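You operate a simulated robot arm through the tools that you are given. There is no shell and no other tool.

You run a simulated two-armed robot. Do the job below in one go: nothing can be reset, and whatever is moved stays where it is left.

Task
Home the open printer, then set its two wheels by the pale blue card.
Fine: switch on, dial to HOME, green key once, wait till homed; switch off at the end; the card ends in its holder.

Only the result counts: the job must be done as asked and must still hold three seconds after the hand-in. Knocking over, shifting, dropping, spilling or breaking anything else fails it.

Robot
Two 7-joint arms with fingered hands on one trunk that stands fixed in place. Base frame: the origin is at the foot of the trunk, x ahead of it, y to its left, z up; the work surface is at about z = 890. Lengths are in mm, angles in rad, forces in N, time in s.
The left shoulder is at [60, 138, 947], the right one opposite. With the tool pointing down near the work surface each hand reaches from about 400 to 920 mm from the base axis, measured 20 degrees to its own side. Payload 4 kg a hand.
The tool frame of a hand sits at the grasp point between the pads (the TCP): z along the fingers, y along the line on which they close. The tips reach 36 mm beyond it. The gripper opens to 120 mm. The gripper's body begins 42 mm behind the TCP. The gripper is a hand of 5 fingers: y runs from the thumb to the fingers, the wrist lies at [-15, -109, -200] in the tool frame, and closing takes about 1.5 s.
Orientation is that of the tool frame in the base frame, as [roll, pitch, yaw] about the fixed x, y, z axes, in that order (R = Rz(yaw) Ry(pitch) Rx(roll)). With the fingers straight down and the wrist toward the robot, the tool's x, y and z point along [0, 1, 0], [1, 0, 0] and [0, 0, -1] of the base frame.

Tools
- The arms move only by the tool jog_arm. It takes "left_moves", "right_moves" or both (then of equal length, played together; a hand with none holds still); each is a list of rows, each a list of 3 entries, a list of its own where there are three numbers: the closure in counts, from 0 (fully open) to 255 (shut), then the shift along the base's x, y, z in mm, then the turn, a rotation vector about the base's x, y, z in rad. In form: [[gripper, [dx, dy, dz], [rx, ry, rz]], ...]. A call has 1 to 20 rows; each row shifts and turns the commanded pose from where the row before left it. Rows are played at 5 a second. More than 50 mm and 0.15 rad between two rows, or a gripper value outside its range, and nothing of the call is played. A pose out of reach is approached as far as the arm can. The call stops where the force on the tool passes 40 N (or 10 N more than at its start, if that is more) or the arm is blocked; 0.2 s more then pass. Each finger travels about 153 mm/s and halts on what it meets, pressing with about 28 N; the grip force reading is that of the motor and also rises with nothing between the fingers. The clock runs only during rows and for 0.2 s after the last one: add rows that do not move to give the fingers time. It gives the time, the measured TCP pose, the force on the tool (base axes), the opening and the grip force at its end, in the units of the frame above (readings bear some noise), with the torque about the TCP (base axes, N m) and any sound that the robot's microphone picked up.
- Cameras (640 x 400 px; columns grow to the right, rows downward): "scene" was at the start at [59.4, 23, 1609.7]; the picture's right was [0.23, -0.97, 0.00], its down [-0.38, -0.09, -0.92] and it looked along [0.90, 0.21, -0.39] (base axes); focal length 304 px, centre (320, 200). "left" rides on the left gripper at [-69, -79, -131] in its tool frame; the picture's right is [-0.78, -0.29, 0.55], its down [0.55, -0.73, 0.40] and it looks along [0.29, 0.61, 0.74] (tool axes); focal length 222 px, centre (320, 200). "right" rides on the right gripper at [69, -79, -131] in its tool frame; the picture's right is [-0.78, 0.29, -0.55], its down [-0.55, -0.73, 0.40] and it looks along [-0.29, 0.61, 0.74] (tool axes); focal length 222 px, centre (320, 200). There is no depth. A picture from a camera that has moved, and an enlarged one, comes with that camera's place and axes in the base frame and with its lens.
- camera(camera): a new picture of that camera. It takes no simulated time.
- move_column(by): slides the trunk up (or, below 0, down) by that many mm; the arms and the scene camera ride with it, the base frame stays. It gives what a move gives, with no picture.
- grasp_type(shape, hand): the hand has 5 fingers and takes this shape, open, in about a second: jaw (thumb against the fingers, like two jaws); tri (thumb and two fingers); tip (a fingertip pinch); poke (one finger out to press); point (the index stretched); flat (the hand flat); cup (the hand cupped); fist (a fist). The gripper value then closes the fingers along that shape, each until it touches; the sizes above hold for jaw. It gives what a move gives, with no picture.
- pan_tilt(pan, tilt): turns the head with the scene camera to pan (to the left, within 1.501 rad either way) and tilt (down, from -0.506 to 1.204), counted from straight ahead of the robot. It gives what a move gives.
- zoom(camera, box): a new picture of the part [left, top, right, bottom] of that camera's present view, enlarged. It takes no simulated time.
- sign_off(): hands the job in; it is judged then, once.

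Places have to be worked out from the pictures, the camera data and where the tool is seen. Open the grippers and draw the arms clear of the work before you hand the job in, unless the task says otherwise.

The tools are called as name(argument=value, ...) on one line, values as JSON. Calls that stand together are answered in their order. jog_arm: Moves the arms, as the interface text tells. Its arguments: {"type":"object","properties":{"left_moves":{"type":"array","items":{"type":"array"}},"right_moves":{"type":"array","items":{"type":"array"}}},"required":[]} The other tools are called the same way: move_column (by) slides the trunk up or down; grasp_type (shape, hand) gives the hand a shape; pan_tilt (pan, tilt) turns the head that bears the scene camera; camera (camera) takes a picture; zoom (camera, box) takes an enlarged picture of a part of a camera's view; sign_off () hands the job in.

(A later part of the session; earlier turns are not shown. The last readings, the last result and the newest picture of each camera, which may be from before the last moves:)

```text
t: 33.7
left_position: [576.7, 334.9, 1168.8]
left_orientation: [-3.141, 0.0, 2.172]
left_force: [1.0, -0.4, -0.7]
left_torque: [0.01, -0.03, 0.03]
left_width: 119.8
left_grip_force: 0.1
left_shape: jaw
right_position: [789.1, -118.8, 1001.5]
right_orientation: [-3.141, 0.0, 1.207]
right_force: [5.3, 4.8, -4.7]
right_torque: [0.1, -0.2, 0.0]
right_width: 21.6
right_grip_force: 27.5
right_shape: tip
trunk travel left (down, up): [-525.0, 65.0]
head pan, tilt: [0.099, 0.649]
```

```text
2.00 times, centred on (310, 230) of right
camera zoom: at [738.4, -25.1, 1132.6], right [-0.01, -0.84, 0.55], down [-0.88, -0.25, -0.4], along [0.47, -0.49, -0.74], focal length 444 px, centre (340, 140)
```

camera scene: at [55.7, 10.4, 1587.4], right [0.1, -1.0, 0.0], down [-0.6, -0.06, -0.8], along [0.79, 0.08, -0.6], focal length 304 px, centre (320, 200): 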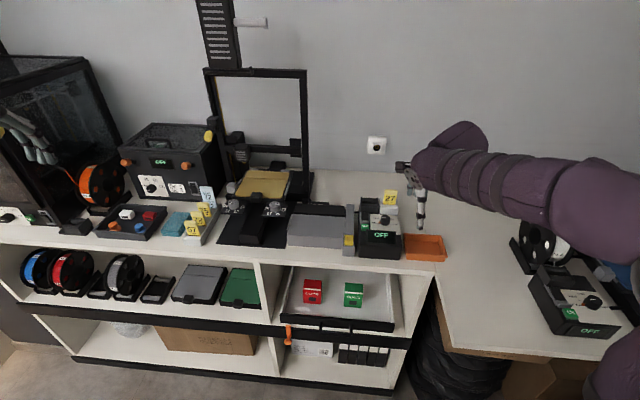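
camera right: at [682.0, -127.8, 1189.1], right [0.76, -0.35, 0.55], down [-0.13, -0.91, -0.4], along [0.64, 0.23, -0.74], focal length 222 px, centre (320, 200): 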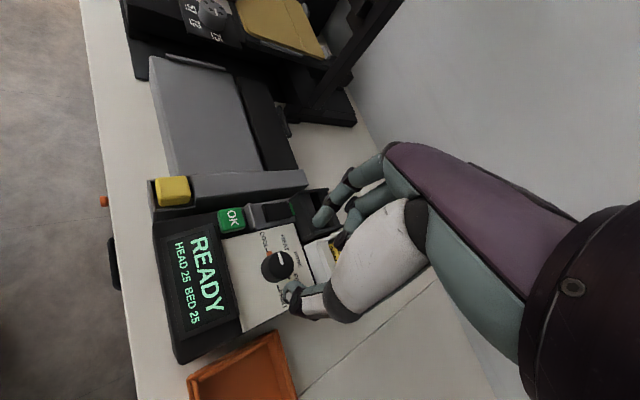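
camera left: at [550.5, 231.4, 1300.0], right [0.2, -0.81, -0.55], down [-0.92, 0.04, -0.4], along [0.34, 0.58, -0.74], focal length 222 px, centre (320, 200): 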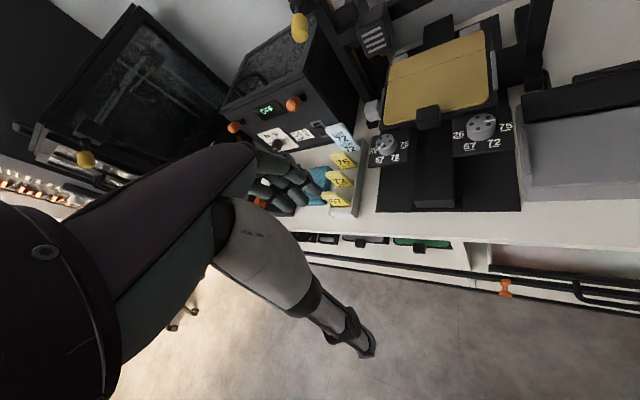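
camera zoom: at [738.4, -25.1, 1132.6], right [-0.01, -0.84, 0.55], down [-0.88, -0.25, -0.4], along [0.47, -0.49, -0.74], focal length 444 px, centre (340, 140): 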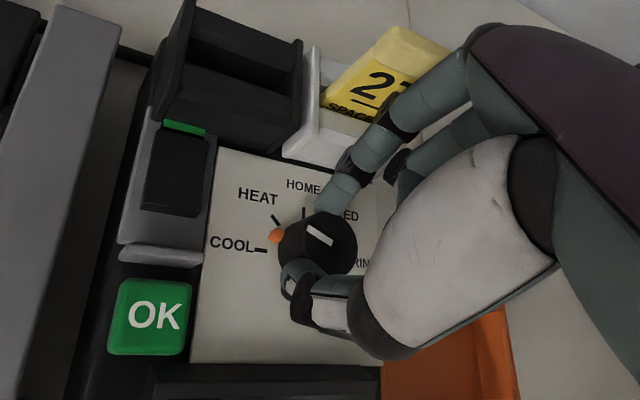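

The knob follows: the nub is now between COOL and HEAT. I continue turning clockwise.

jog_arm(right_moves=[[210, [0, 0, 0], [0, 0, -0.13]], [210, [0, 0, 0], [0, 0, -0.13]], [210, [0, 0, 0], [0, 0, -0.13]], [210, [0, 0, 0], [0, 0, -0.13]], [210, [0, 0, 0], [0, 0, 0]]])

zoom(camera="right", box=[220, 130, 400, 330])

camera(camera="scene")

```text
t: 34.9
left_position: [578.5, 334.7, 1168.2]
left_orientation: [-3.14, 0.001, 2.171]
left_force: [-0.3, 0.3, 0.3]
left_torque: [-0.02, 0.0, -0.02]
left_width: 120.0
left_grip_force: 0.1
left_shape: jaw
right_position: [789.5, -120.0, 1001.7]
right_orientation: [-3.139, 0.0, 0.686]
right_force: [12.2, 1.6, 0.4]
right_torque: [0.02, -0.38, 0.03]
right_width: 21.2
right_grip_force: 28.2
right_shape: tip
trunk travel left (down, up): [-525.0, 65.0]
head pan, tilt: [0.099, 0.649]
```

```text
2.00 times, centred on (310, 230) of right
camera zoom: at [791.9, -14.6, 1132.3], right [-0.42, -0.72, 0.55], down [-0.89, 0.22, -0.4], along [0.17, -0.65, -0.74], focal length 444 px, centre (340, 140)
```

zoom: 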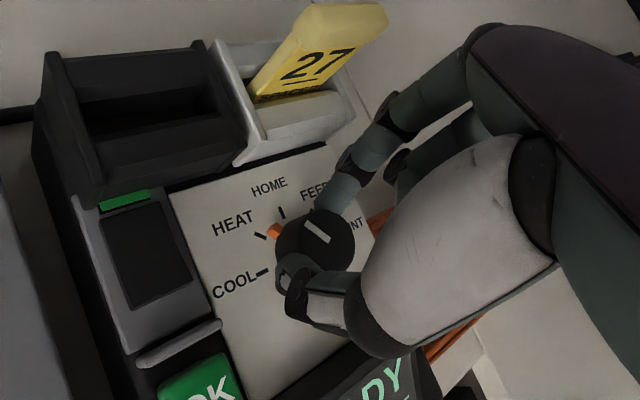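

```text
taken
camera scene: at [57.3, 10.6, 1587.4], right [0.1, -1.0, 0.0], down [-0.6, -0.06, -0.8], along [0.79, 0.08, -0.61], focal length 304 px, centre (320, 200)
```

scene: 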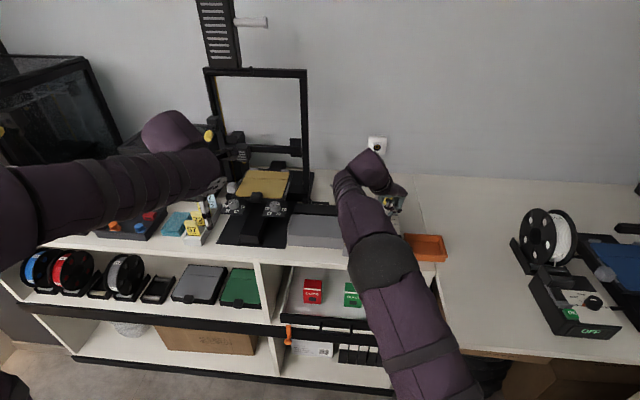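

The nub is just past HEAT (50° turned) and the arm copes; the 12 N sideways push says the true axis is about 2 mm further in x, so I correct that while continuing.

jog_arm(right_moves=[[210, [2, 0, 0], [0, 0, -0.1]], [210, [1, 0, 0], [0, 0, -0.13]], [210, [0, 0, 0], [0, 0, -0.13]], [210, [0, 0, 0], [0, 0, -0.13]], [210, [0, 0, 0], [0, 0, 0]]])

zoom(camera="right", box=[220, 130, 400, 330])

```text
t: 36.1
left_position: [576.2, 335.3, 1169.2]
left_orientation: [3.141, 0.001, 2.171]
left_force: [-0.5, -0.2, -0.4]
left_torque: [-0.03, 0.01, 0.0]
left_width: 119.8
left_grip_force: 0.1
left_shape: jaw
right_position: [787.9, -123.6, 999.8]
right_orientation: [3.131, 0.018, 0.241]
right_force: [3.7, 0.7, 14.5]
right_torque: [0.06, -0.13, 0.03]
right_width: 23.2
right_grip_force: 27.8
right_shape: tip
right hand out of reach, approached as far as the arm can: row 4
trunk travel left (down, up): [-525.0, 65.0]
head pan, tilt: [0.099, 0.649]
stopped in row 5 (right hand): the force on the tool passed its limit at 41 N (the readings are from after the stop); the commanded pose is now the measured one
```

```text
2.00 times, centred on (310, 230) of right
camera zoom: at [836.4, -28.2, 1127.4], right [-0.69, -0.46, 0.56], down [-0.71, 0.58, -0.4], along [-0.14, -0.67, -0.73], focal length 444 px, centre (340, 140)
```

zoom: 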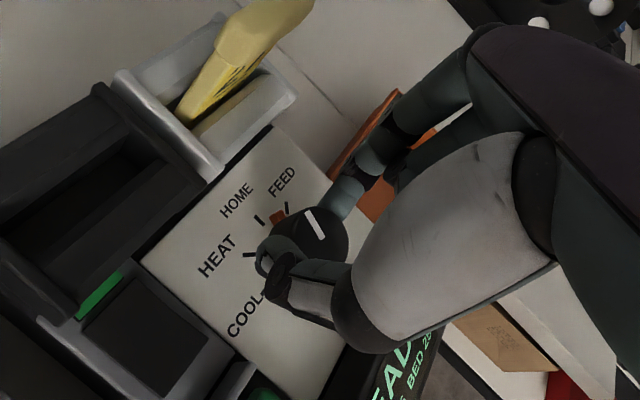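

The arm reached its limit near yaw 0.24 and stopped. I look closely at where the dial's nub now points.

zoom(camera="right", box=[270, 200, 350, 270])

zoom(camera="scene", box=[350, 170, 430, 250])

```text
5.71 times, centred on (310, 235) of right
camera zoom: at [836.4, -28.2, 1127.4], right [-0.69, -0.46, 0.56], down [-0.71, 0.58, -0.4], along [-0.14, -0.67, -0.73], focal length 1269 px, centre (377, 0)
```

zoom: 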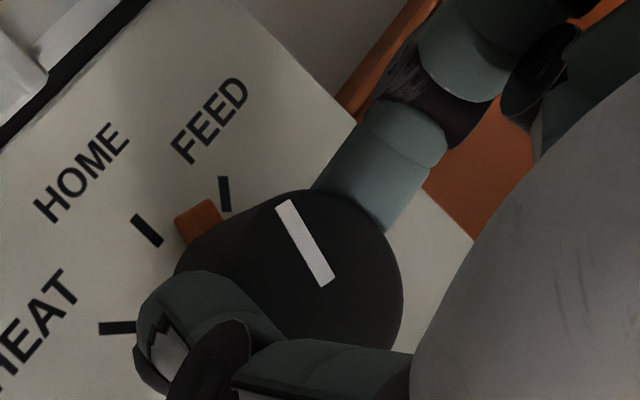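

```text
5.00 times, centred on (390, 210) of scene
camera zoom: at [54.7, 11.1, 1587.2], right [0.1, -1.0, 0.0], down [-0.6, -0.06, -0.8], along [0.79, 0.08, -0.6], focal length 1519 px, centre (-30, 150)
```

zoom: 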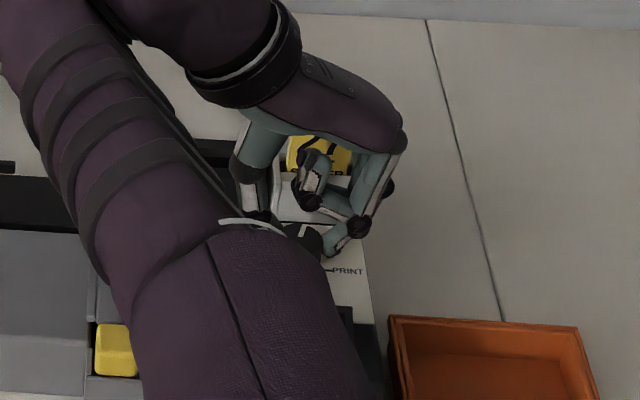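

The pointer is roughly 13–15° past HOME. I turn back counter-clockwise by about 0.22 rad.

jog_arm(right_moves=[[210, [0, 1, 0.5], [0, 0, 0.08]], [210, [0, 1, 0.5], [0, 0, 0.08]], [210, [0, 0, 0], [0, 0, 0.06]], [210, [0, 0, 0], [0, 0, 0]]])

zoom(camera="right", box=[250, 180, 350, 270])

```text
t: 36.6
left_position: [575.7, 334.5, 1169.9]
left_orientation: [-3.141, 0.001, 2.172]
left_force: [0.6, 0.9, -0.4]
left_torque: [-0.02, -0.02, 0.0]
left_width: 119.9
left_grip_force: 0.1
left_shape: jaw
right_position: [786.4, -112.8, 991.4]
right_orientation: [-3.082, 0.014, 0.325]
right_force: [6.4, -10.0, 14.0]
right_torque: [-0.63, -0.25, 0.08]
right_width: 29.2
right_grip_force: 28.5
right_shape: tip
trunk travel left (down, up): [-525.0, 65.0]
head pan, tilt: [0.099, 0.649]
stopped in row 2 (right hand): the force on the tool passed its limit at 45 N (the readings are from after the stop); the commanded pose is now the measured one
```

```text
4.44 times, centred on (300, 225) of right
camera zoom: at [830.6, -21.7, 1124.6], right [-0.63, -0.55, 0.54], down [-0.77, 0.54, -0.34], along [-0.1, -0.63, -0.77], focal length 987 px, centre (409, 89)
```

zoom: 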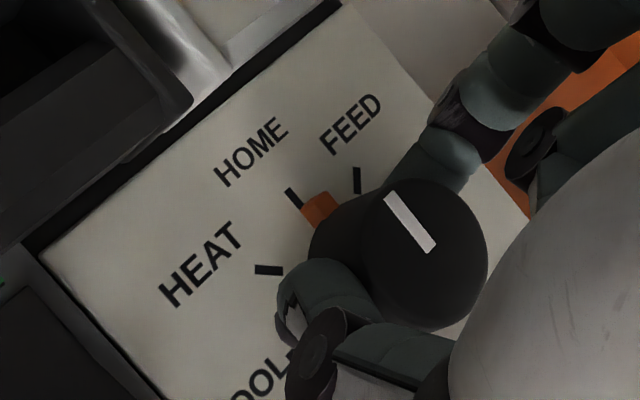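

The dial now points to HOME within a few degrees, but the arm is near its limit with some side load. I release the knob gently without moving.

jog_arm(right_moves=[[195, [0, 0, 0], [0, 0, 0]], [185, [0, 0, 0], [0, 0, 0]], [175, [0, 0, 0], [0, 0, 0]], [170, [0, 0, 0], [0, 0, 0]]])

zoom(camera="right", box=[220, 150, 380, 290])

```text
t: 37.6
left_position: [575.7, 333.7, 1170.5]
left_orientation: [3.141, -0.001, 2.171]
left_force: [0.2, 0.6, -0.7]
left_torque: [0.0, 0.0, 0.0]
left_width: 119.8
left_grip_force: 0.0
left_shape: jaw
right_position: [784.8, -113.6, 987.0]
right_orientation: [-3.075, 0.019, 0.325]
right_force: [3.5, -12.1, 12.1]
right_torque: [-0.73, -0.25, 0.0]
right_width: 34.2
right_grip_force: 28.0
right_shape: tip
trunk travel left (down, up): [-525.0, 65.0]
head pan, tilt: [0.099, 0.649]
```

```text
2.86 times, centred on (300, 220) of right
camera zoom: at [829.8, -23.3, 1121.4], right [-0.63, -0.56, 0.54], down [-0.77, 0.54, -0.34], along [-0.11, -0.63, -0.77], focal length 635 px, centre (377, 143)
```

zoom: 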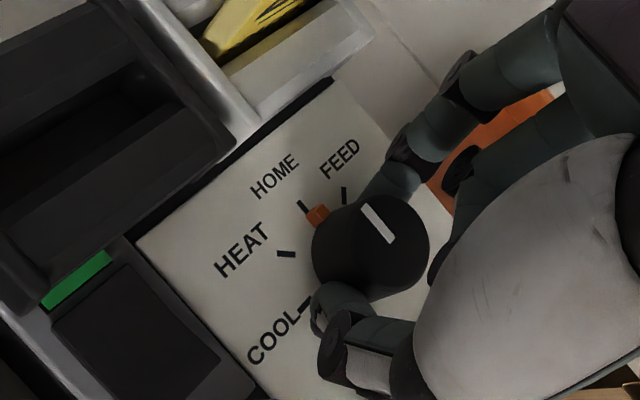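

The tips seem to rest on the panel (12 N up). I open a little more and rise a few mm.

jog_arm(right_moves=[[160, [0, 0, 0], [0, 0, 0]], [155, [0, 0, 2], [0, 0, 0]], [150, [0, 0, 3], [0, 0, 0]], [150, [0, 0, 3], [0, 0, 0]], [150, [0, 0, 0], [0, 0, 0]]])

zoom(camera="right", box=[220, 150, 380, 290])

```text
t: 38.8
left_position: [576.5, 335.0, 1169.5]
left_orientation: [3.14, -0.001, 2.172]
left_force: [0.4, 0.7, 0.1]
left_torque: [0.02, -0.02, 0.01]
left_width: 119.7
left_grip_force: 0.1
left_shape: jaw
right_position: [785.1, -110.6, 993.0]
right_orientation: [-3.073, 0.023, 0.328]
right_force: [-1.5, -4.2, -1.8]
right_torque: [-0.09, 0.01, 0.03]
right_width: 51.8
right_grip_force: 0.0
right_shape: tip
trunk travel left (down, up): [-525.0, 65.0]
head pan, tilt: [0.099, 0.649]
```

```text
2.86 times, centred on (300, 220) of right
camera zoom: at [829.7, -20.4, 1127.1], right [-0.63, -0.56, 0.54], down [-0.77, 0.54, -0.33], along [-0.11, -0.63, -0.77], focal length 635 px, centre (377, 143)
```

zoom: 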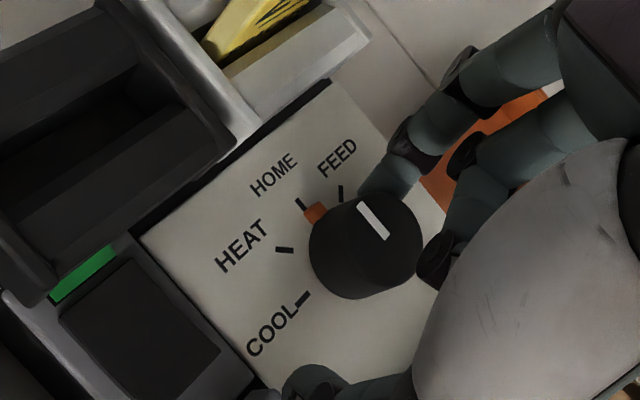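

The fingers are open, dial nub sits at the HOME tick. I centre the hand 6 mm to the right, rise straight up, then turn back to the normal yaw.

jog_arm(right_moves=[[145, [0, -4, 1], [0, 0, 0]], [140, [0, -3, 5], [0, 0, 0]], [140, [0, 0, 15], [0, 0, 0]], [140, [0, 0, 25], [0, 0, 0]], [140, [0, 0, 30], [0, 0, 0.1]], [140, [-15, 0, 20], [-0.03, 0, 0.14]], [140, [-20, 0, 10], [-0.03, 0, 0.14]], [140, [-20, 0, 0], [0, 0, 0.14]], [140, [-20, 0, 0], [0, 0, 0.14]], [140, [-10, 0, 0], [0, 0, 0.14]], [140, [0, 0, 0], [0, 0, 0.14]], [140, [0, 0, 0], [0, 0, 0.14]], [140, [0, 0, 0], [0, 0, 0.14]], [140, [0, 0, 0], [0, 0, 0]]])

zoom(camera="right", box=[160, 130, 360, 290])

zoom(camera="scene", box=[340, 150, 460, 270])

```text
t: 41.8
left_position: [576.4, 334.7, 1170.4]
left_orientation: [3.141, 0.0, 2.171]
left_force: [-0.2, -0.2, -0.8]
left_torque: [0.02, 0.0, -0.03]
left_width: 119.8
left_grip_force: 0.0
left_shape: jaw
right_position: [699.4, -118.0, 1101.5]
right_orientation: [-3.122, 0.053, 1.549]
right_force: [0.0, -0.8, 0.0]
right_torque: [0.0, 0.04, 0.0]
right_width: 54.1
right_grip_force: 0.0
right_shape: tip
trunk travel left (down, up): [-525.0, 65.0]
head pan, tilt: [0.099, 0.649]
```

```text
2.50 times, centred on (260, 210) of right
camera zoom: at [624.2, -38.8, 1229.2], right [0.28, -0.76, 0.58], down [-0.75, -0.55, -0.36], along [0.59, -0.34, -0.73], focal length 555 px, centre (470, 175)
```

zoom: 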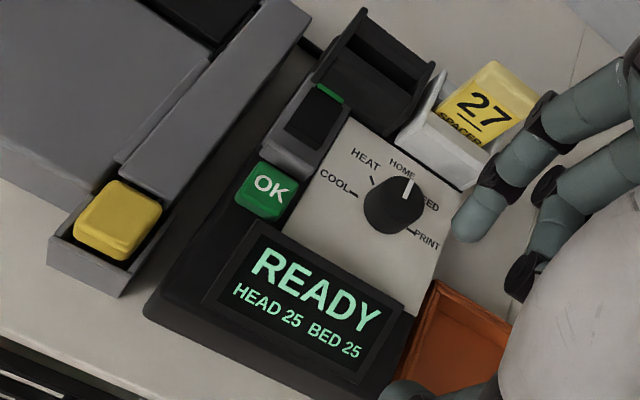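

```text
3.33 times, centred on (400, 210) of scene
camera zoom: at [55.7, 10.8, 1587.4], right [0.1, -0.99, 0.0], down [-0.6, -0.06, -0.8], along [0.79, 0.08, -0.6], focal length 1013 px, centre (53, 167)
```

zoom: 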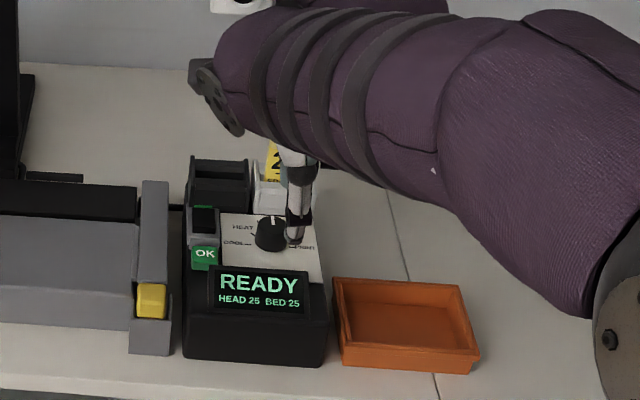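

I enlarge the dial to check how exactly it points to HOME.

zoom(camera="scene", box=[375, 205, 415, 240])

zoom(camera="right", box=[260, 180, 330, 240])

```text
11.43 times, centred on (395, 222) of scene
camera zoom: at [55.7, 10.8, 1587.4], right [0.1, -0.99, 0.0], down [-0.6, -0.06, -0.8], along [0.79, 0.08, -0.6], focal length 3472 px, centre (-537, -57)
```

zoom: 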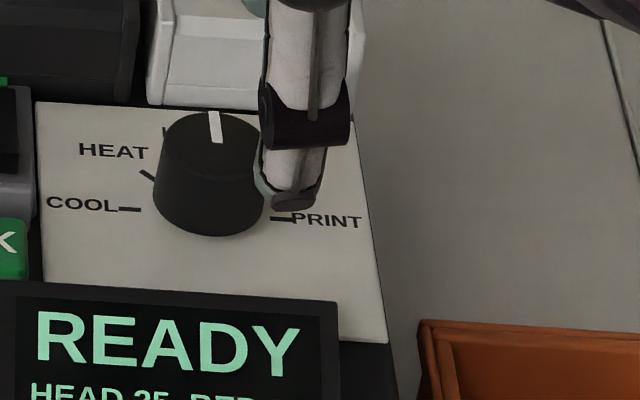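

```text
6.67 times, centred on (295, 210) of right
camera zoom: at [624.2, -38.8, 1229.2], right [0.28, -0.76, 0.58], down [-0.75, -0.55, -0.36], along [0.59, -0.34, -0.73], focal length 1481 px, centre (487, 133)
```

zoom: 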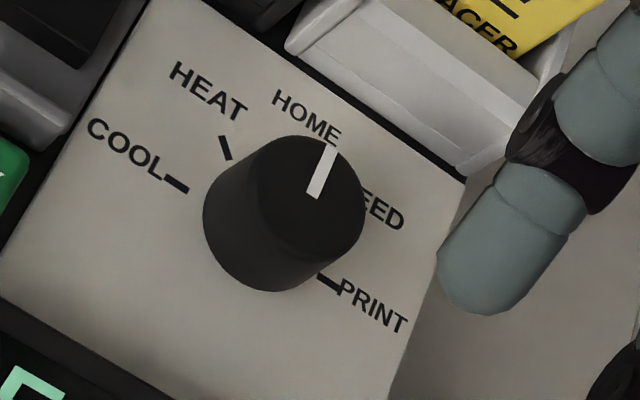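

The dial points to HOME within about 3°. Now I shape the right hand to poke and hover above the green OK key at about (754, -60).

grasp_type(hand="right", shape="poke")

jog_arm(right_moves=[[0, [11.3, 12.2, -10], [-0.06, 0, 0]], [0, [11.3, 12.2, -12], [-0.06, -0.01, 0.01]], [0, [11.3, 12.2, -12], [-0.06, -0.01, 0.01]], [0, [11.3, 12.2, -12], [-0.06, 0, 0]], [0, [11.3, 12.2, -15], [-0.06, 0, 0]], [0, [0, 0, 0], [0, 0, 0]]])

camera(camera="right")

zoom(camera="right", box=[200, 160, 360, 340])

```text
t: 42.7
left_position: [576.3, 333.6, 1169.0]
left_orientation: [3.142, -0.002, 2.172]
left_force: [-0.3, -1.2, 0.4]
left_torque: [0.01, 0.02, 0.02]
left_width: 119.7
left_grip_force: 0.1
left_shape: jaw
right_position: [701.3, -117.2, 1101.2]
right_orientation: [-3.124, 0.052, 1.545]
right_force: [-0.4, -0.7, 0.0]
right_torque: [-0.02, 0.02, 0.01]
right_width: 0.1
right_grip_force: 0.2
right_shape: poke
trunk travel left (down, up): [-525.0, 65.0]
head pan, tilt: [0.099, 0.649]
```

```text
t: 44.1
left_position: [575.9, 334.7, 1169.2]
left_orientation: [-3.141, -0.001, 2.171]
left_force: [-0.2, -0.8, 0.5]
left_torque: [0.01, 0.01, 0.02]
left_width: 119.9
left_grip_force: 0.1
left_shape: jaw
right_position: [757.7, -58.3, 1039.5]
right_orientation: [3.133, 0.352, 1.559]
right_force: [-0.3, 0.5, -0.9]
right_torque: [-0.01, 0.04, 0.01]
right_width: 0.1
right_grip_force: 0.0
right_shape: poke
trunk travel left (down, up): [-525.0, 65.0]
head pan, tilt: [0.099, 0.649]
```

```text
taken
camera right: at [677.8, 52.4, 1137.6], right [0.28, -0.55, 0.79], down [-0.74, -0.65, -0.19], along [0.61, -0.53, -0.59], focal length 222 px, centre (320, 200)
```

right: 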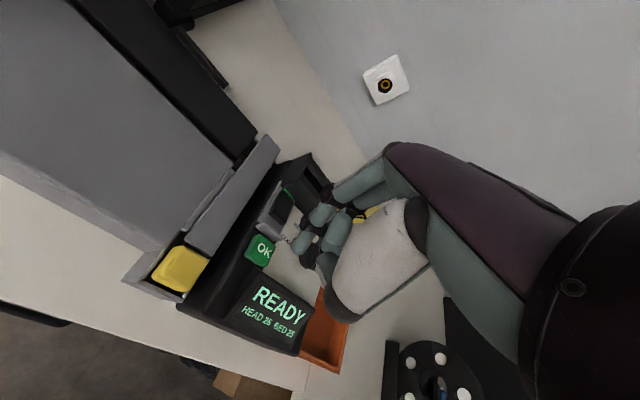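

```text
2.22 times, centred on (280, 250) of right
camera zoom: at [677.8, 52.4, 1137.6], right [0.28, -0.55, 0.79], down [-0.74, -0.65, -0.19], along [0.61, -0.53, -0.59], focal length 494 px, centre (409, 89)
```

zoom: 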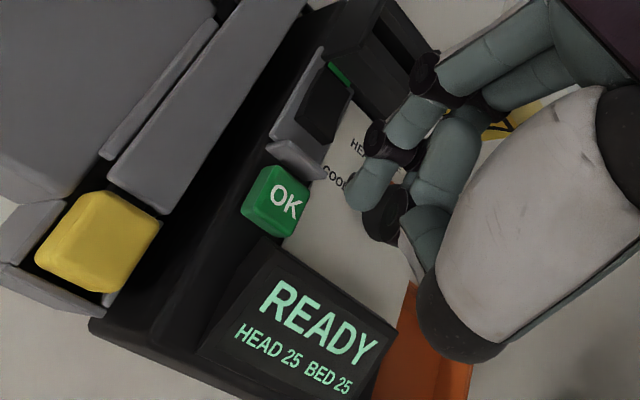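

The fingertip is above the key's centre within 2–3 mm. I lower to a few mm above it.

jog_arm(right_moves=[[0, [0, 2, -12], [0, 0, 0]], [0, [0, 0, -10], [0, 0, 0]], [0, [0, 0, -7], [0, 0, 0]], [0, [0, 0, 0], [0, 0, 0]]])

zoom(camera="right", box=[200, 160, 360, 340])

```text
t: 45.1
left_position: [576.0, 334.3, 1169.5]
left_orientation: [-3.141, 0.001, 2.171]
left_force: [-0.4, -0.4, 0.0]
left_torque: [-0.02, -0.01, 0.02]
left_width: 119.7
left_grip_force: 0.0
left_shape: jaw
right_position: [757.4, -54.6, 1010.9]
right_orientation: [3.133, 0.351, 1.561]
right_force: [0.2, -0.3, 0.5]
right_torque: [-0.03, 0.02, -0.02]
right_width: 0.1
right_grip_force: 0.0
right_shape: poke
trunk travel left (down, up): [-525.0, 65.0]
head pan, tilt: [0.099, 0.649]
```

```text
2.22 times, centred on (280, 250) of right
camera zoom: at [676.6, 56.0, 1108.7], right [0.28, -0.55, 0.79], down [-0.74, -0.65, -0.19], along [0.61, -0.53, -0.59], focal length 494 px, centre (409, 89)
```

zoom: 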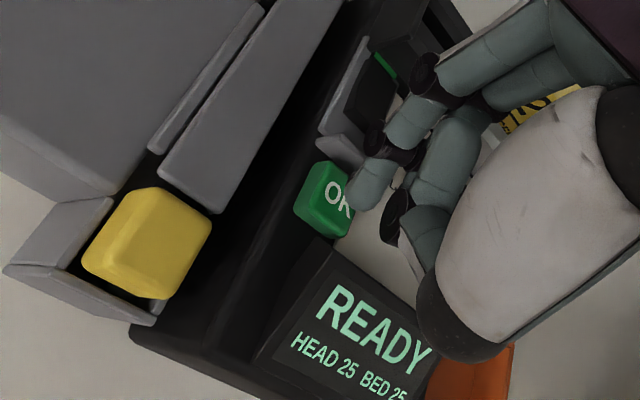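

The tip is about 8 mm above the key. I press down in small steps.

jog_arm(right_moves=[[0, [0, 0, -3], [0, 0, 0]], [0, [0, 0, -2], [0, 0, 0]], [0, [0, 0, -2], [0, 0, 0]], [0, [0, 0, -2], [0, 0, 0]]])

camera(camera="right")

```text
t: 46.1
left_position: [576.9, 335.0, 1168.8]
left_orientation: [-3.141, 0.001, 2.173]
left_force: [0.1, 0.0, 1.0]
left_torque: [0.03, -0.01, -0.01]
left_width: 119.9
left_grip_force: 0.1
left_shape: jaw
right_position: [757.1, -55.2, 1002.7]
right_orientation: [3.135, 0.353, 1.562]
right_force: [0.1, -0.1, 1.1]
right_torque: [0.04, 0.0, -0.01]
right_width: 0.2
right_grip_force: 0.0
right_shape: poke
trunk travel left (down, up): [-525.0, 65.0]
head pan, tilt: [0.099, 0.649]
```

```text
taken
camera right: at [677.3, 56.8, 1100.0], right [0.28, -0.55, 0.79], down [-0.74, -0.65, -0.19], along [0.61, -0.53, -0.59], focal length 222 px, centre (320, 200)
```

right: 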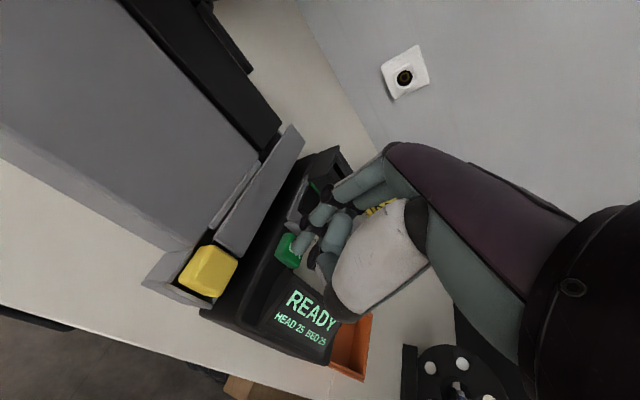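

Barely 1 N so far, display still READY; I continue pressing in small steps.

jog_arm(right_moves=[[0, [0, 0, -1.5], [0, 0, 0]], [0, [0, 0, -1.5], [0, 0, 0]], [0, [0, 0, 0], [0, 0, 0]]])

zoom(camera="right", box=[200, 180, 360, 360])

```text
t: 46.9
left_position: [575.9, 334.6, 1169.1]
left_orientation: [3.141, 0.001, 2.171]
left_force: [-0.3, -0.8, -0.3]
left_torque: [-0.04, 0.03, 0.03]
left_width: 119.8
left_grip_force: 0.0
left_shape: jaw
right_position: [756.4, -54.9, 998.2]
right_orientation: [3.134, 0.351, 1.559]
right_force: [-0.2, 0.7, 0.7]
right_torque: [-0.02, -0.02, 0.01]
right_width: 0.0
right_grip_force: 0.0
right_shape: poke
trunk travel left (down, up): [-525.0, 65.0]
head pan, tilt: [0.099, 0.649]
heard: click
```

```text
2.22 times, centred on (280, 270) of right
camera zoom: at [676.5, 56.1, 1096.8], right [0.28, -0.55, 0.79], down [-0.74, -0.65, -0.19], along [0.61, -0.53, -0.59], focal length 494 px, centre (409, 44)
```

zoom: 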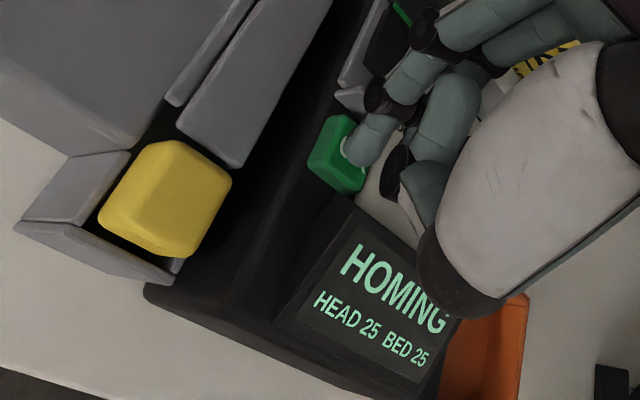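

Click heard and the display reads HOMING. I lift straight off the key and back away.

jog_arm(right_moves=[[0, [0, 0, 15], [0, 0, 0]], [0, [0, 0, 25], [0, 0, 0]], [0, [-15, -15, 30], [0.1, 0, 0]], [0, [-25, -25, 25], [0.12, 0, 0]], [0, [-25, -25, 20], [0.12, 0, 0]], [0, [-10, -20, 0], [0, 0, 0]], [0, [0, -20, 0], [0, 0, 0]], [0, [0, 0, 0], [0, 0, 0]]])

camera(camera="scene")

zoom(camera="scene", box=[340, 150, 460, 270])

```text
t: 48.7
left_position: [576.1, 335.5, 1168.8]
left_orientation: [3.141, 0.0, 2.171]
left_force: [0.0, -0.2, 0.3]
left_torque: [0.01, -0.03, -0.03]
left_width: 119.7
left_grip_force: 0.0
left_shape: jaw
right_position: [681.4, -160.4, 1113.1]
right_orientation: [3.139, 0.011, 1.562]
right_force: [0.8, 0.5, 0.3]
right_torque: [-0.06, -0.01, 0.03]
right_width: 0.1
right_grip_force: 0.0
right_shape: poke
trunk travel left (down, up): [-525.0, 65.0]
head pan, tilt: [0.099, 0.649]
```

```text
taken
camera scene: at [55.8, 10.9, 1587.4], right [0.1, -1.0, 0.0], down [-0.6, -0.06, -0.8], along [0.79, 0.08, -0.6], focal length 304 px, centre (320, 200)
```

scene: 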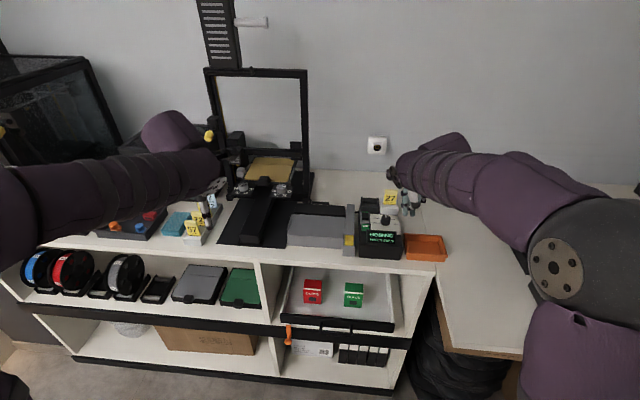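

```text
3.33 times, centred on (400, 210) of scene
camera zoom: at [55.8, 10.9, 1587.4], right [0.1, -1.0, 0.0], down [-0.6, -0.06, -0.8], along [0.79, 0.08, -0.6], focal length 1013 px, centre (53, 167)
```

zoom: 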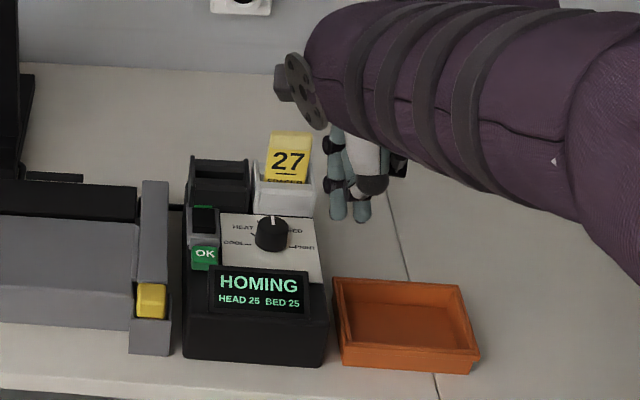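

Homing is under way and the bed with its wheels is moving back. I wait without moving.

jog_arm(right_moves=[[0, [0, 0, 0], [0, 0, 0]], [0, [0, 0, 0], [0, 0, 0]], [0, [0, 0, 0], [0, 0, 0]], [0, [0, 0, 0], [0, 0, 0]], [0, [0, 0, 0], [0, 0, 0]], [0, [0, 0, 0], [0, 0, 0]], [0, [0, 0, 0], [0, 0, 0]], [0, [0, 0, 0], [0, 0, 0]], [0, [0, 0, 0], [0, 0, 0]], [0, [0, 0, 0], [0, 0, 0]], [0, [0, 0, 0], [0, 0, 0]], [0, [0, 0, 0], [0, 0, 0]], [0, [0, 0, 0], [0, 0, 0]], [0, [0, 0, 0], [0, 0, 0]], [0, [0, 0, 0], [0, 0, 0]], [0, [0, 0, 0], [0, 0, 0]], [0, [0, 0, 0], [0, 0, 0]], [0, [0, 0, 0], [0, 0, 0]], [0, [0, 0, 0], [0, 0, 0]], [0, [0, 0, 0], [0, 0, 0]]])

zoom(camera="scene", box=[180, 60, 460, 270])

camera(camera="left")

```text
t: 52.9
left_position: [576.4, 334.7, 1169.4]
left_orientation: [-3.141, -0.002, 2.172]
left_force: [0.2, -0.9, -1.0]
left_torque: [0.01, -0.03, -0.02]
left_width: 119.7
left_grip_force: 0.1
left_shape: jaw
right_position: [681.0, -159.9, 1113.1]
right_orientation: [3.139, 0.011, 1.562]
right_force: [-1.0, 0.3, 0.0]
right_torque: [0.01, 0.02, -0.02]
right_width: 0.0
right_grip_force: 0.0
right_shape: poke
trunk travel left (down, up): [-525.0, 65.0]
head pan, tilt: [0.099, 0.649]
```

```text
1.90 times, centred on (320, 165) of scene
camera zoom: at [55.7, 10.5, 1587.4], right [0.1, -1.0, 0.0], down [-0.6, -0.06, -0.8], along [0.79, 0.08, -0.6], focal length 579 px, centre (320, 267)
```

zoom: 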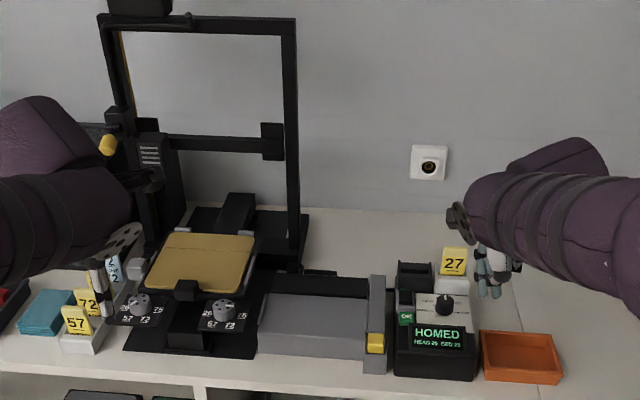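

```text
taken
camera left: at [550.4, 231.7, 1300.0], right [0.2, -0.81, -0.55], down [-0.92, 0.04, -0.4], along [0.34, 0.58, -0.74], focal length 222 px, centre (320, 200)
```

left: 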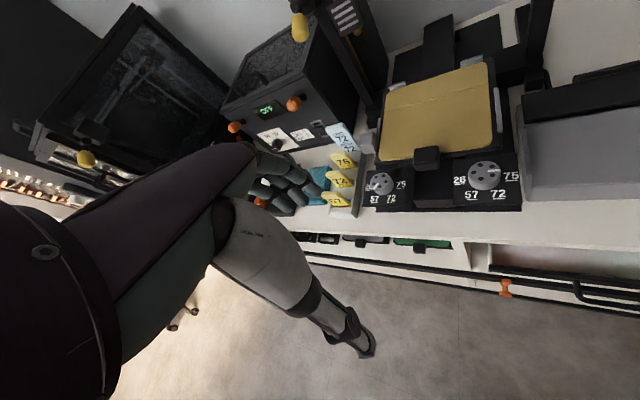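

The display reads HOMED and the bed has come forward with its wheels. I enlarge the wheels from both cameras to locate them anew.

zoom(camera="left", box=[350, 140, 530, 220])

zoom(camera="scene", box=[200, 170, 320, 250])

zoom(camera="left", box=[440, 140, 530, 210])

zoom(camera="left", box=[350, 150, 430, 220])

```text
3.56 times, centred on (440, 180) of left
camera zoom: at [550.4, 231.7, 1300.0], right [0.2, -0.81, -0.55], down [-0.92, 0.04, -0.4], along [0.34, 0.58, -0.74], focal length 790 px, centre (-107, 271)
```

zoom: 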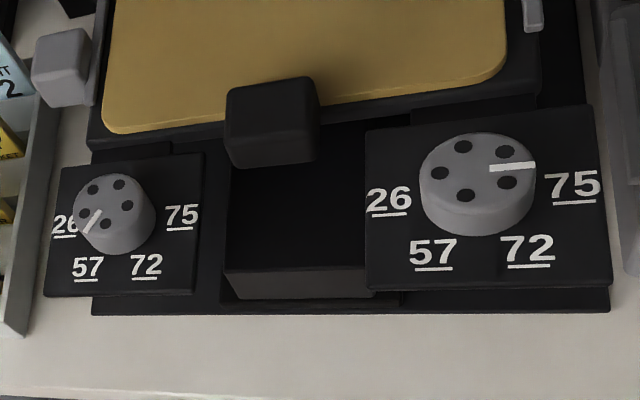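

```text
5.00 times, centred on (260, 210) of scene
camera zoom: at [55.7, 10.5, 1587.4], right [0.1, -1.0, 0.0], down [-0.6, -0.06, -0.8], along [0.79, 0.08, -0.6], focal length 1519 px, centre (620, 150)
```

zoom: 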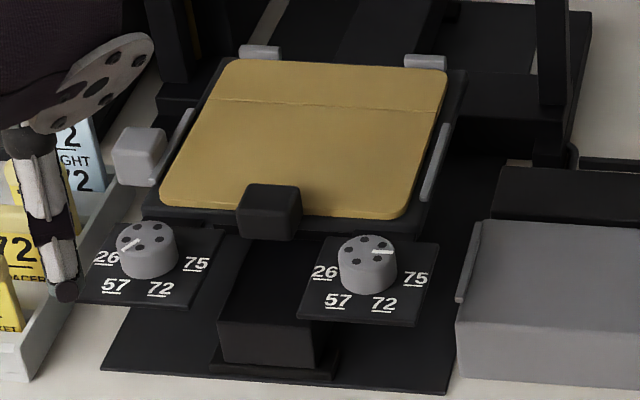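

```text
5.71 times, centred on (485, 175) of left
camera zoom: at [550.4, 231.7, 1300.0], right [0.2, -0.81, -0.55], down [-0.92, 0.04, -0.4], along [0.34, 0.58, -0.74], focal length 1269 px, centre (-623, 343)
```

zoom: 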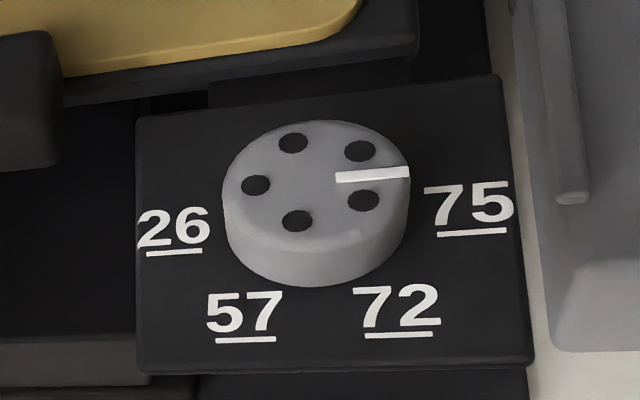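

```text
5.71 times, centred on (390, 185) of left
camera zoom: at [550.4, 231.7, 1300.0], right [0.2, -0.81, -0.55], down [-0.92, 0.04, -0.4], along [0.34, 0.58, -0.74], focal length 1269 px, centre (-80, 286)
```

zoom: 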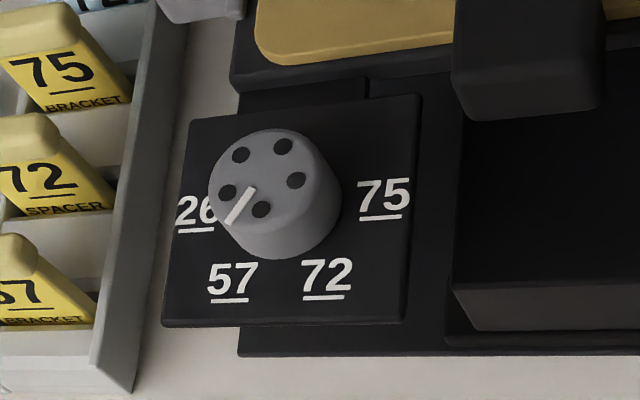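

Homed. The wheels now sit at about (727, 365) and (726, 228), tops near z 987, with the bed's front edge only ~13 mm behind them, so I'll pinch them roughly left–right. I shape the left hand to tip and bring it above the left wheel.

grasp_type(hand="left", shape="tip")

jog_arm(left_moves=[[145, [25, 5, -15], [0, 0, 0.066]], [145, [25, 5, -15], [0, 0, 0.066]], [145, [25, 5, -15], [0, 0, 0.066]], [145, [25, 5, -15], [0, 0, 0.066]], [145, [25, 5, -20], [0, 0, 0.066]], [145, [25, 5, -20], [0, 0, 0]], [145, [0, 0, 0], [0, 0, 0]]])

camera(camera="left")

camera(camera="scene")

```text
t: 53.8
left_position: [575.4, 334.8, 1169.5]
left_orientation: [-3.139, 0.0, 2.172]
left_force: [0.1, 0.3, 0.9]
left_torque: [-0.02, 0.0, 0.01]
left_width: 119.8
left_grip_force: 0.0
left_shape: tip
right_position: [681.6, -159.9, 1113.8]
right_orientation: [3.137, 0.013, 1.562]
right_force: [0.4, -0.3, 0.1]
right_torque: [0.02, -0.01, -0.02]
right_width: 0.0
right_grip_force: 0.0
right_shape: poke
trunk travel left (down, up): [-525.0, 65.0]
head pan, tilt: [0.099, 0.649]
```

```text
t: 55.4
left_position: [724.2, 364.4, 1070.7]
left_orientation: [-3.141, 0.0, 2.502]
left_force: [0.6, 0.9, -0.1]
left_torque: [0.0, 0.03, 0.0]
left_width: 51.9
left_grip_force: 0.0
left_shape: tip
right_position: [679.8, -159.4, 1114.0]
right_orientation: [3.135, 0.012, 1.562]
right_force: [0.3, -0.2, 0.0]
right_torque: [-0.03, 0.01, -0.04]
right_width: 0.1
right_grip_force: 0.1
right_shape: poke
trunk travel left (down, up): [-525.0, 65.0]
head pan, tilt: [0.099, 0.649]
```

```text
taken
camera left: at [733.1, 258.3, 1200.8], right [0.46, -0.7, -0.55], down [-0.88, -0.26, -0.4], along [0.14, 0.66, -0.74], focal length 222 px, centre (320, 200)
```

left: 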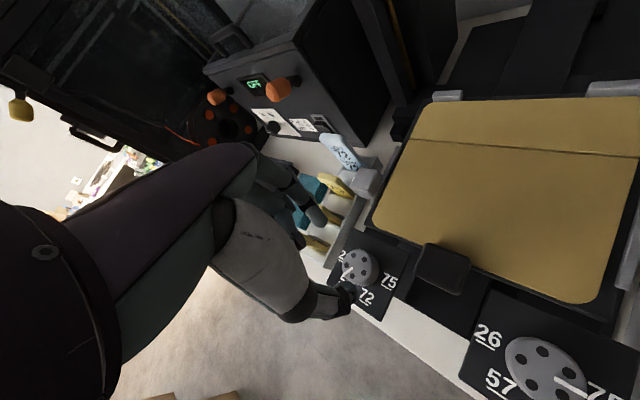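

```text
taken
camera scene: at [55.2, 10.4, 1587.5], right [0.1, -1.0, 0.0], down [-0.6, -0.06, -0.8], along [0.79, 0.08, -0.6], focal length 304 px, centre (320, 200)
```

scene: 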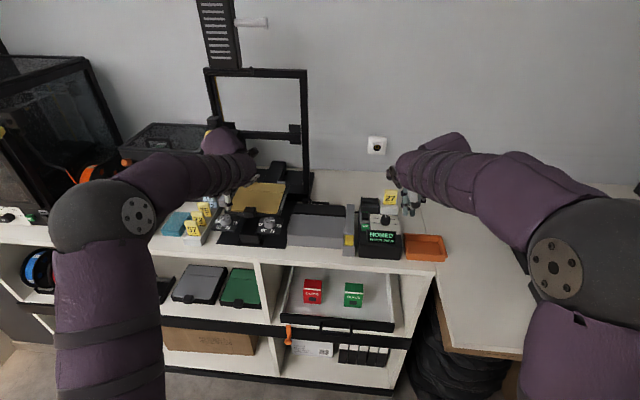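

The left hand is above the left wheel. I enlarge both views to check the alignment and clearances.

zoom(camera="scene", box=[180, 130, 300, 250])

zoom(camera="left", box=[250, 140, 450, 330])

```text
3.33 times, centred on (240, 190) of scene
camera zoom: at [55.2, 10.4, 1587.5], right [0.1, -1.0, 0.0], down [-0.6, -0.06, -0.8], along [0.79, 0.08, -0.6], focal length 1013 px, centre (587, 233)
```

zoom: 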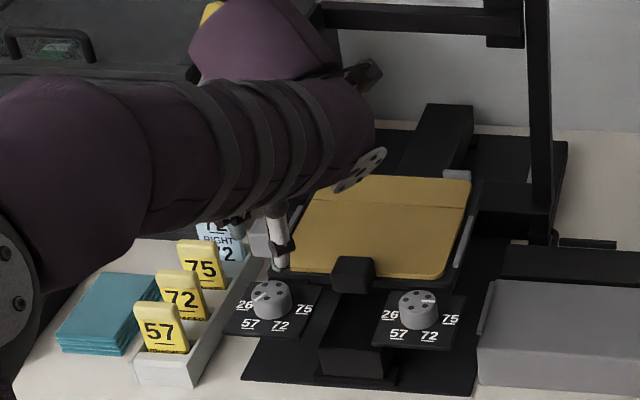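

```text
2.11 times, centred on (350, 235) of left
camera zoom: at [733.1, 258.3, 1200.8], right [0.46, -0.7, -0.55], down [-0.88, -0.26, -0.4], along [0.14, 0.66, -0.74], focal length 468 px, centre (257, 126)
```

zoom: 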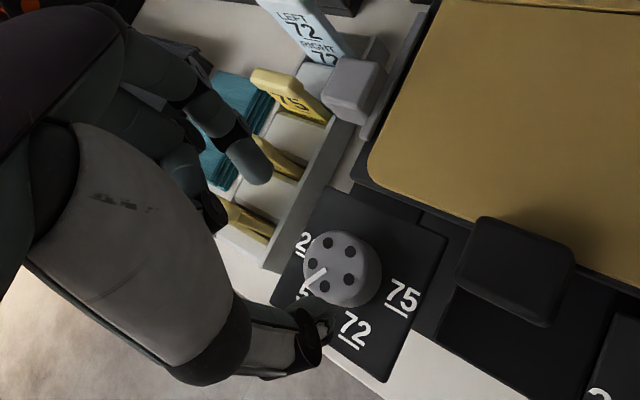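

I zoom in further on the left wheel for a precise offset.

zoom(camera="left", box=[320, 230, 400, 300])

zoom(camera="scene", box=[210, 180, 270, 230])

```text
5.71 times, centred on (360, 265) of left
camera zoom: at [733.1, 258.3, 1200.8], right [0.46, -0.7, -0.55], down [-0.88, -0.26, -0.4], along [0.14, 0.66, -0.74], focal length 1269 px, centre (91, -171)
```

zoom: 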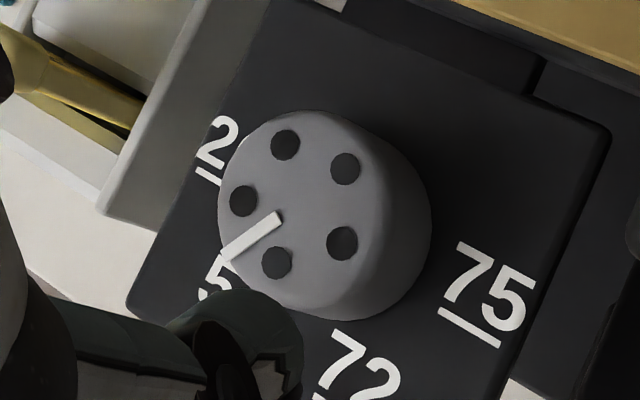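

```text
8.00 times, centred on (240, 205) of scene
camera zoom: at [55.2, 10.4, 1587.5], right [0.1, -1.0, 0.0], down [-0.6, -0.06, -0.8], along [0.79, 0.08, -0.6], focal length 2430 px, centre (960, 160)
```

zoom: 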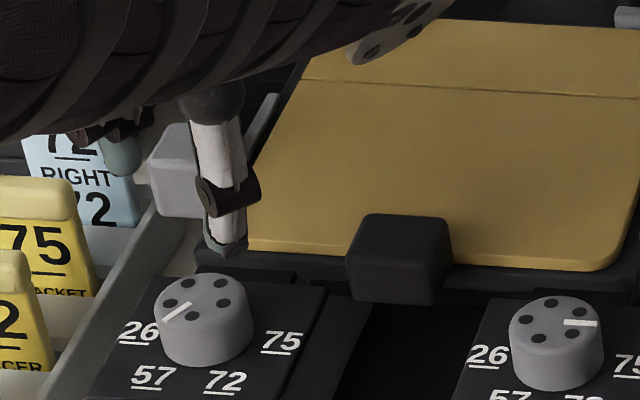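

I judge the left wheel's axis at about (725.5, 366). I shift to it and lower the open tips around the wheel to about z 975.

jog_arm(left_moves=[[145, [1.3, 1.6, -15], [0, 0, 0]], [145, [0, 0, -15], [0, 0, 0]], [145, [0, 0, -15], [0, 0, 0]], [145, [0, 0, -10], [0, 0, 0]], [145, [0, 0, -4], [0, 0, 0]], [145, [0, 0, 0], [0, 0, 0]]])

zoom(camera="left", box=[250, 170, 410, 310])

zoom(camera="scene", box=[200, 170, 270, 230])

```text
t: 56.8
left_position: [726.2, 365.3, 1010.9]
left_orientation: [3.141, 0.0, 2.501]
left_force: [0.1, 0.0, -0.4]
left_torque: [-0.03, 0.02, -0.04]
left_width: 51.9
left_grip_force: 0.0
left_shape: tip
right_position: [680.2, -160.0, 1114.4]
right_orientation: [3.138, 0.012, 1.561]
right_force: [-0.3, 0.7, -0.3]
right_torque: [0.01, 0.02, 0.03]
right_width: 0.0
right_grip_force: 0.1
right_shape: poke
trunk travel left (down, up): [-525.0, 65.0]
head pan, tilt: [0.099, 0.649]
```

```text
2.86 times, centred on (330, 240) of left
camera zoom: at [735.4, 259.5, 1141.7], right [0.46, -0.7, -0.55], down [-0.88, -0.26, -0.4], along [0.14, 0.66, -0.74], focal length 635 px, centre (291, 86)
```

zoom: 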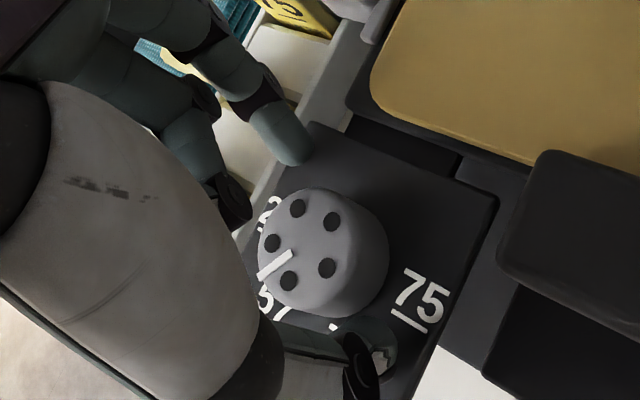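

```text
6.67 times, centred on (235, 200) of scene
camera zoom: at [55.7, 10.5, 1587.4], right [0.1, -1.0, 0.0], down [-0.6, -0.06, -0.8], along [0.79, 0.08, -0.6], focal length 2025 px, centre (887, 200)
```

zoom: 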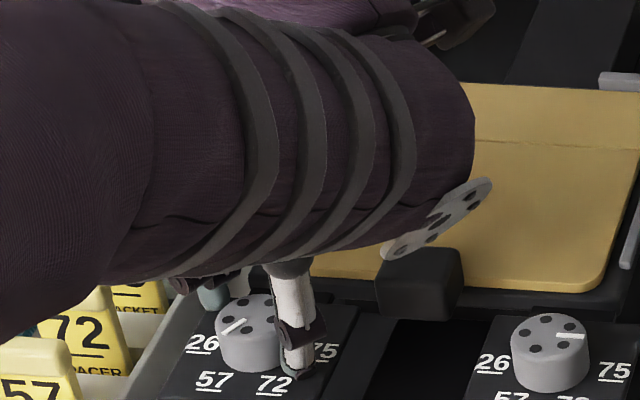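

The wheel sits between the open tips without contact. I shift 2 mm toward its measured axis and close on it.

jog_arm(left_moves=[[145, [-1.7, 1.2, 0], [0, 0, 0]], [165, [0, 0, 0], [0, 0, 0]], [185, [0, 0, 0], [0, 0, 0]], [205, [0, 0, 0], [0, 0, 0]], [210, [0, 0, 0], [0, 0, 0]], [210, [0, 0, 0], [0, 0, 0]]])

zoom(camera="left", box=[250, 170, 410, 310])

```text
t: 58.2
left_position: [725.0, 366.0, 1010.8]
left_orientation: [3.141, -0.001, 2.5]
left_force: [-1.4, -3.5, 0.5]
left_torque: [-0.12, 0.05, 0.02]
left_width: 27.5
left_grip_force: 28.1
left_shape: tip
right_position: [679.9, -161.6, 1114.0]
right_orientation: [3.138, 0.01, 1.561]
right_force: [-0.2, -0.5, -0.9]
right_torque: [0.04, 0.01, 0.03]
right_width: 0.0
right_grip_force: 0.0
right_shape: poke
trunk travel left (down, up): [-525.0, 65.0]
head pan, tilt: [0.099, 0.649]
```

```text
2.86 times, centred on (330, 240) of left
camera zoom: at [733.6, 260.7, 1141.2], right [0.46, -0.7, -0.55], down [-0.88, -0.26, -0.4], along [0.14, 0.66, -0.74], focal length 635 px, centre (291, 86)
```

zoom: 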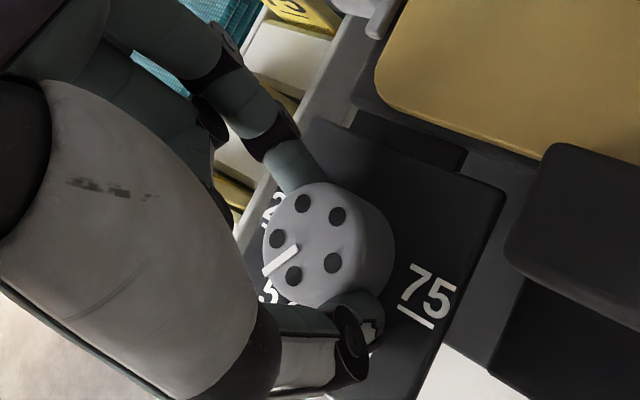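

Good grip (28 N) with little side load. I turn the wheel counter-clockwise by 0.36 rad.

jog_arm(left_moves=[[210, [0, 0, 0], [0, 0, 0.09]], [210, [0, 0, 0], [0, 0, 0.09]], [210, [0, 0, 0], [0, 0, 0.09]], [210, [0, 0, 0], [0, 0, 0.09]], [210, [0, 0, 0], [0, 0, 0]]])

zoom(camera="left", box=[250, 170, 410, 310])

```text
t: 59.4
left_position: [725.5, 365.6, 1010.0]
left_orientation: [-3.141, 0.0, 2.863]
left_force: [-4.3, -2.2, 1.3]
left_torque: [-0.13, 0.1, -0.03]
left_width: 27.5
left_grip_force: 27.8
left_shape: tip
right_position: [680.6, -160.4, 1114.7]
right_orientation: [3.137, 0.01, 1.562]
right_force: [0.1, 0.3, 0.1]
right_torque: [0.01, 0.02, 0.01]
right_width: 0.0
right_grip_force: 0.1
right_shape: poke
trunk travel left (down, up): [-525.0, 65.0]
head pan, tilt: [0.099, 0.649]
```

```text
2.86 times, centred on (330, 240) of left
camera zoom: at [770.1, 270.8, 1141.1], right [0.67, -0.5, -0.55], down [-0.73, -0.56, -0.4], along [-0.11, 0.67, -0.74], focal length 635 px, centre (291, 86)
```

zoom: 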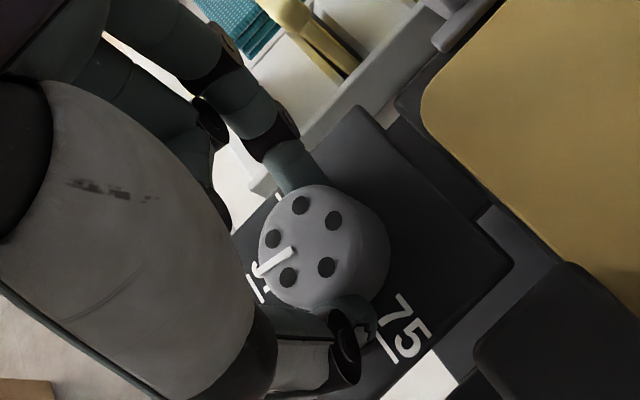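

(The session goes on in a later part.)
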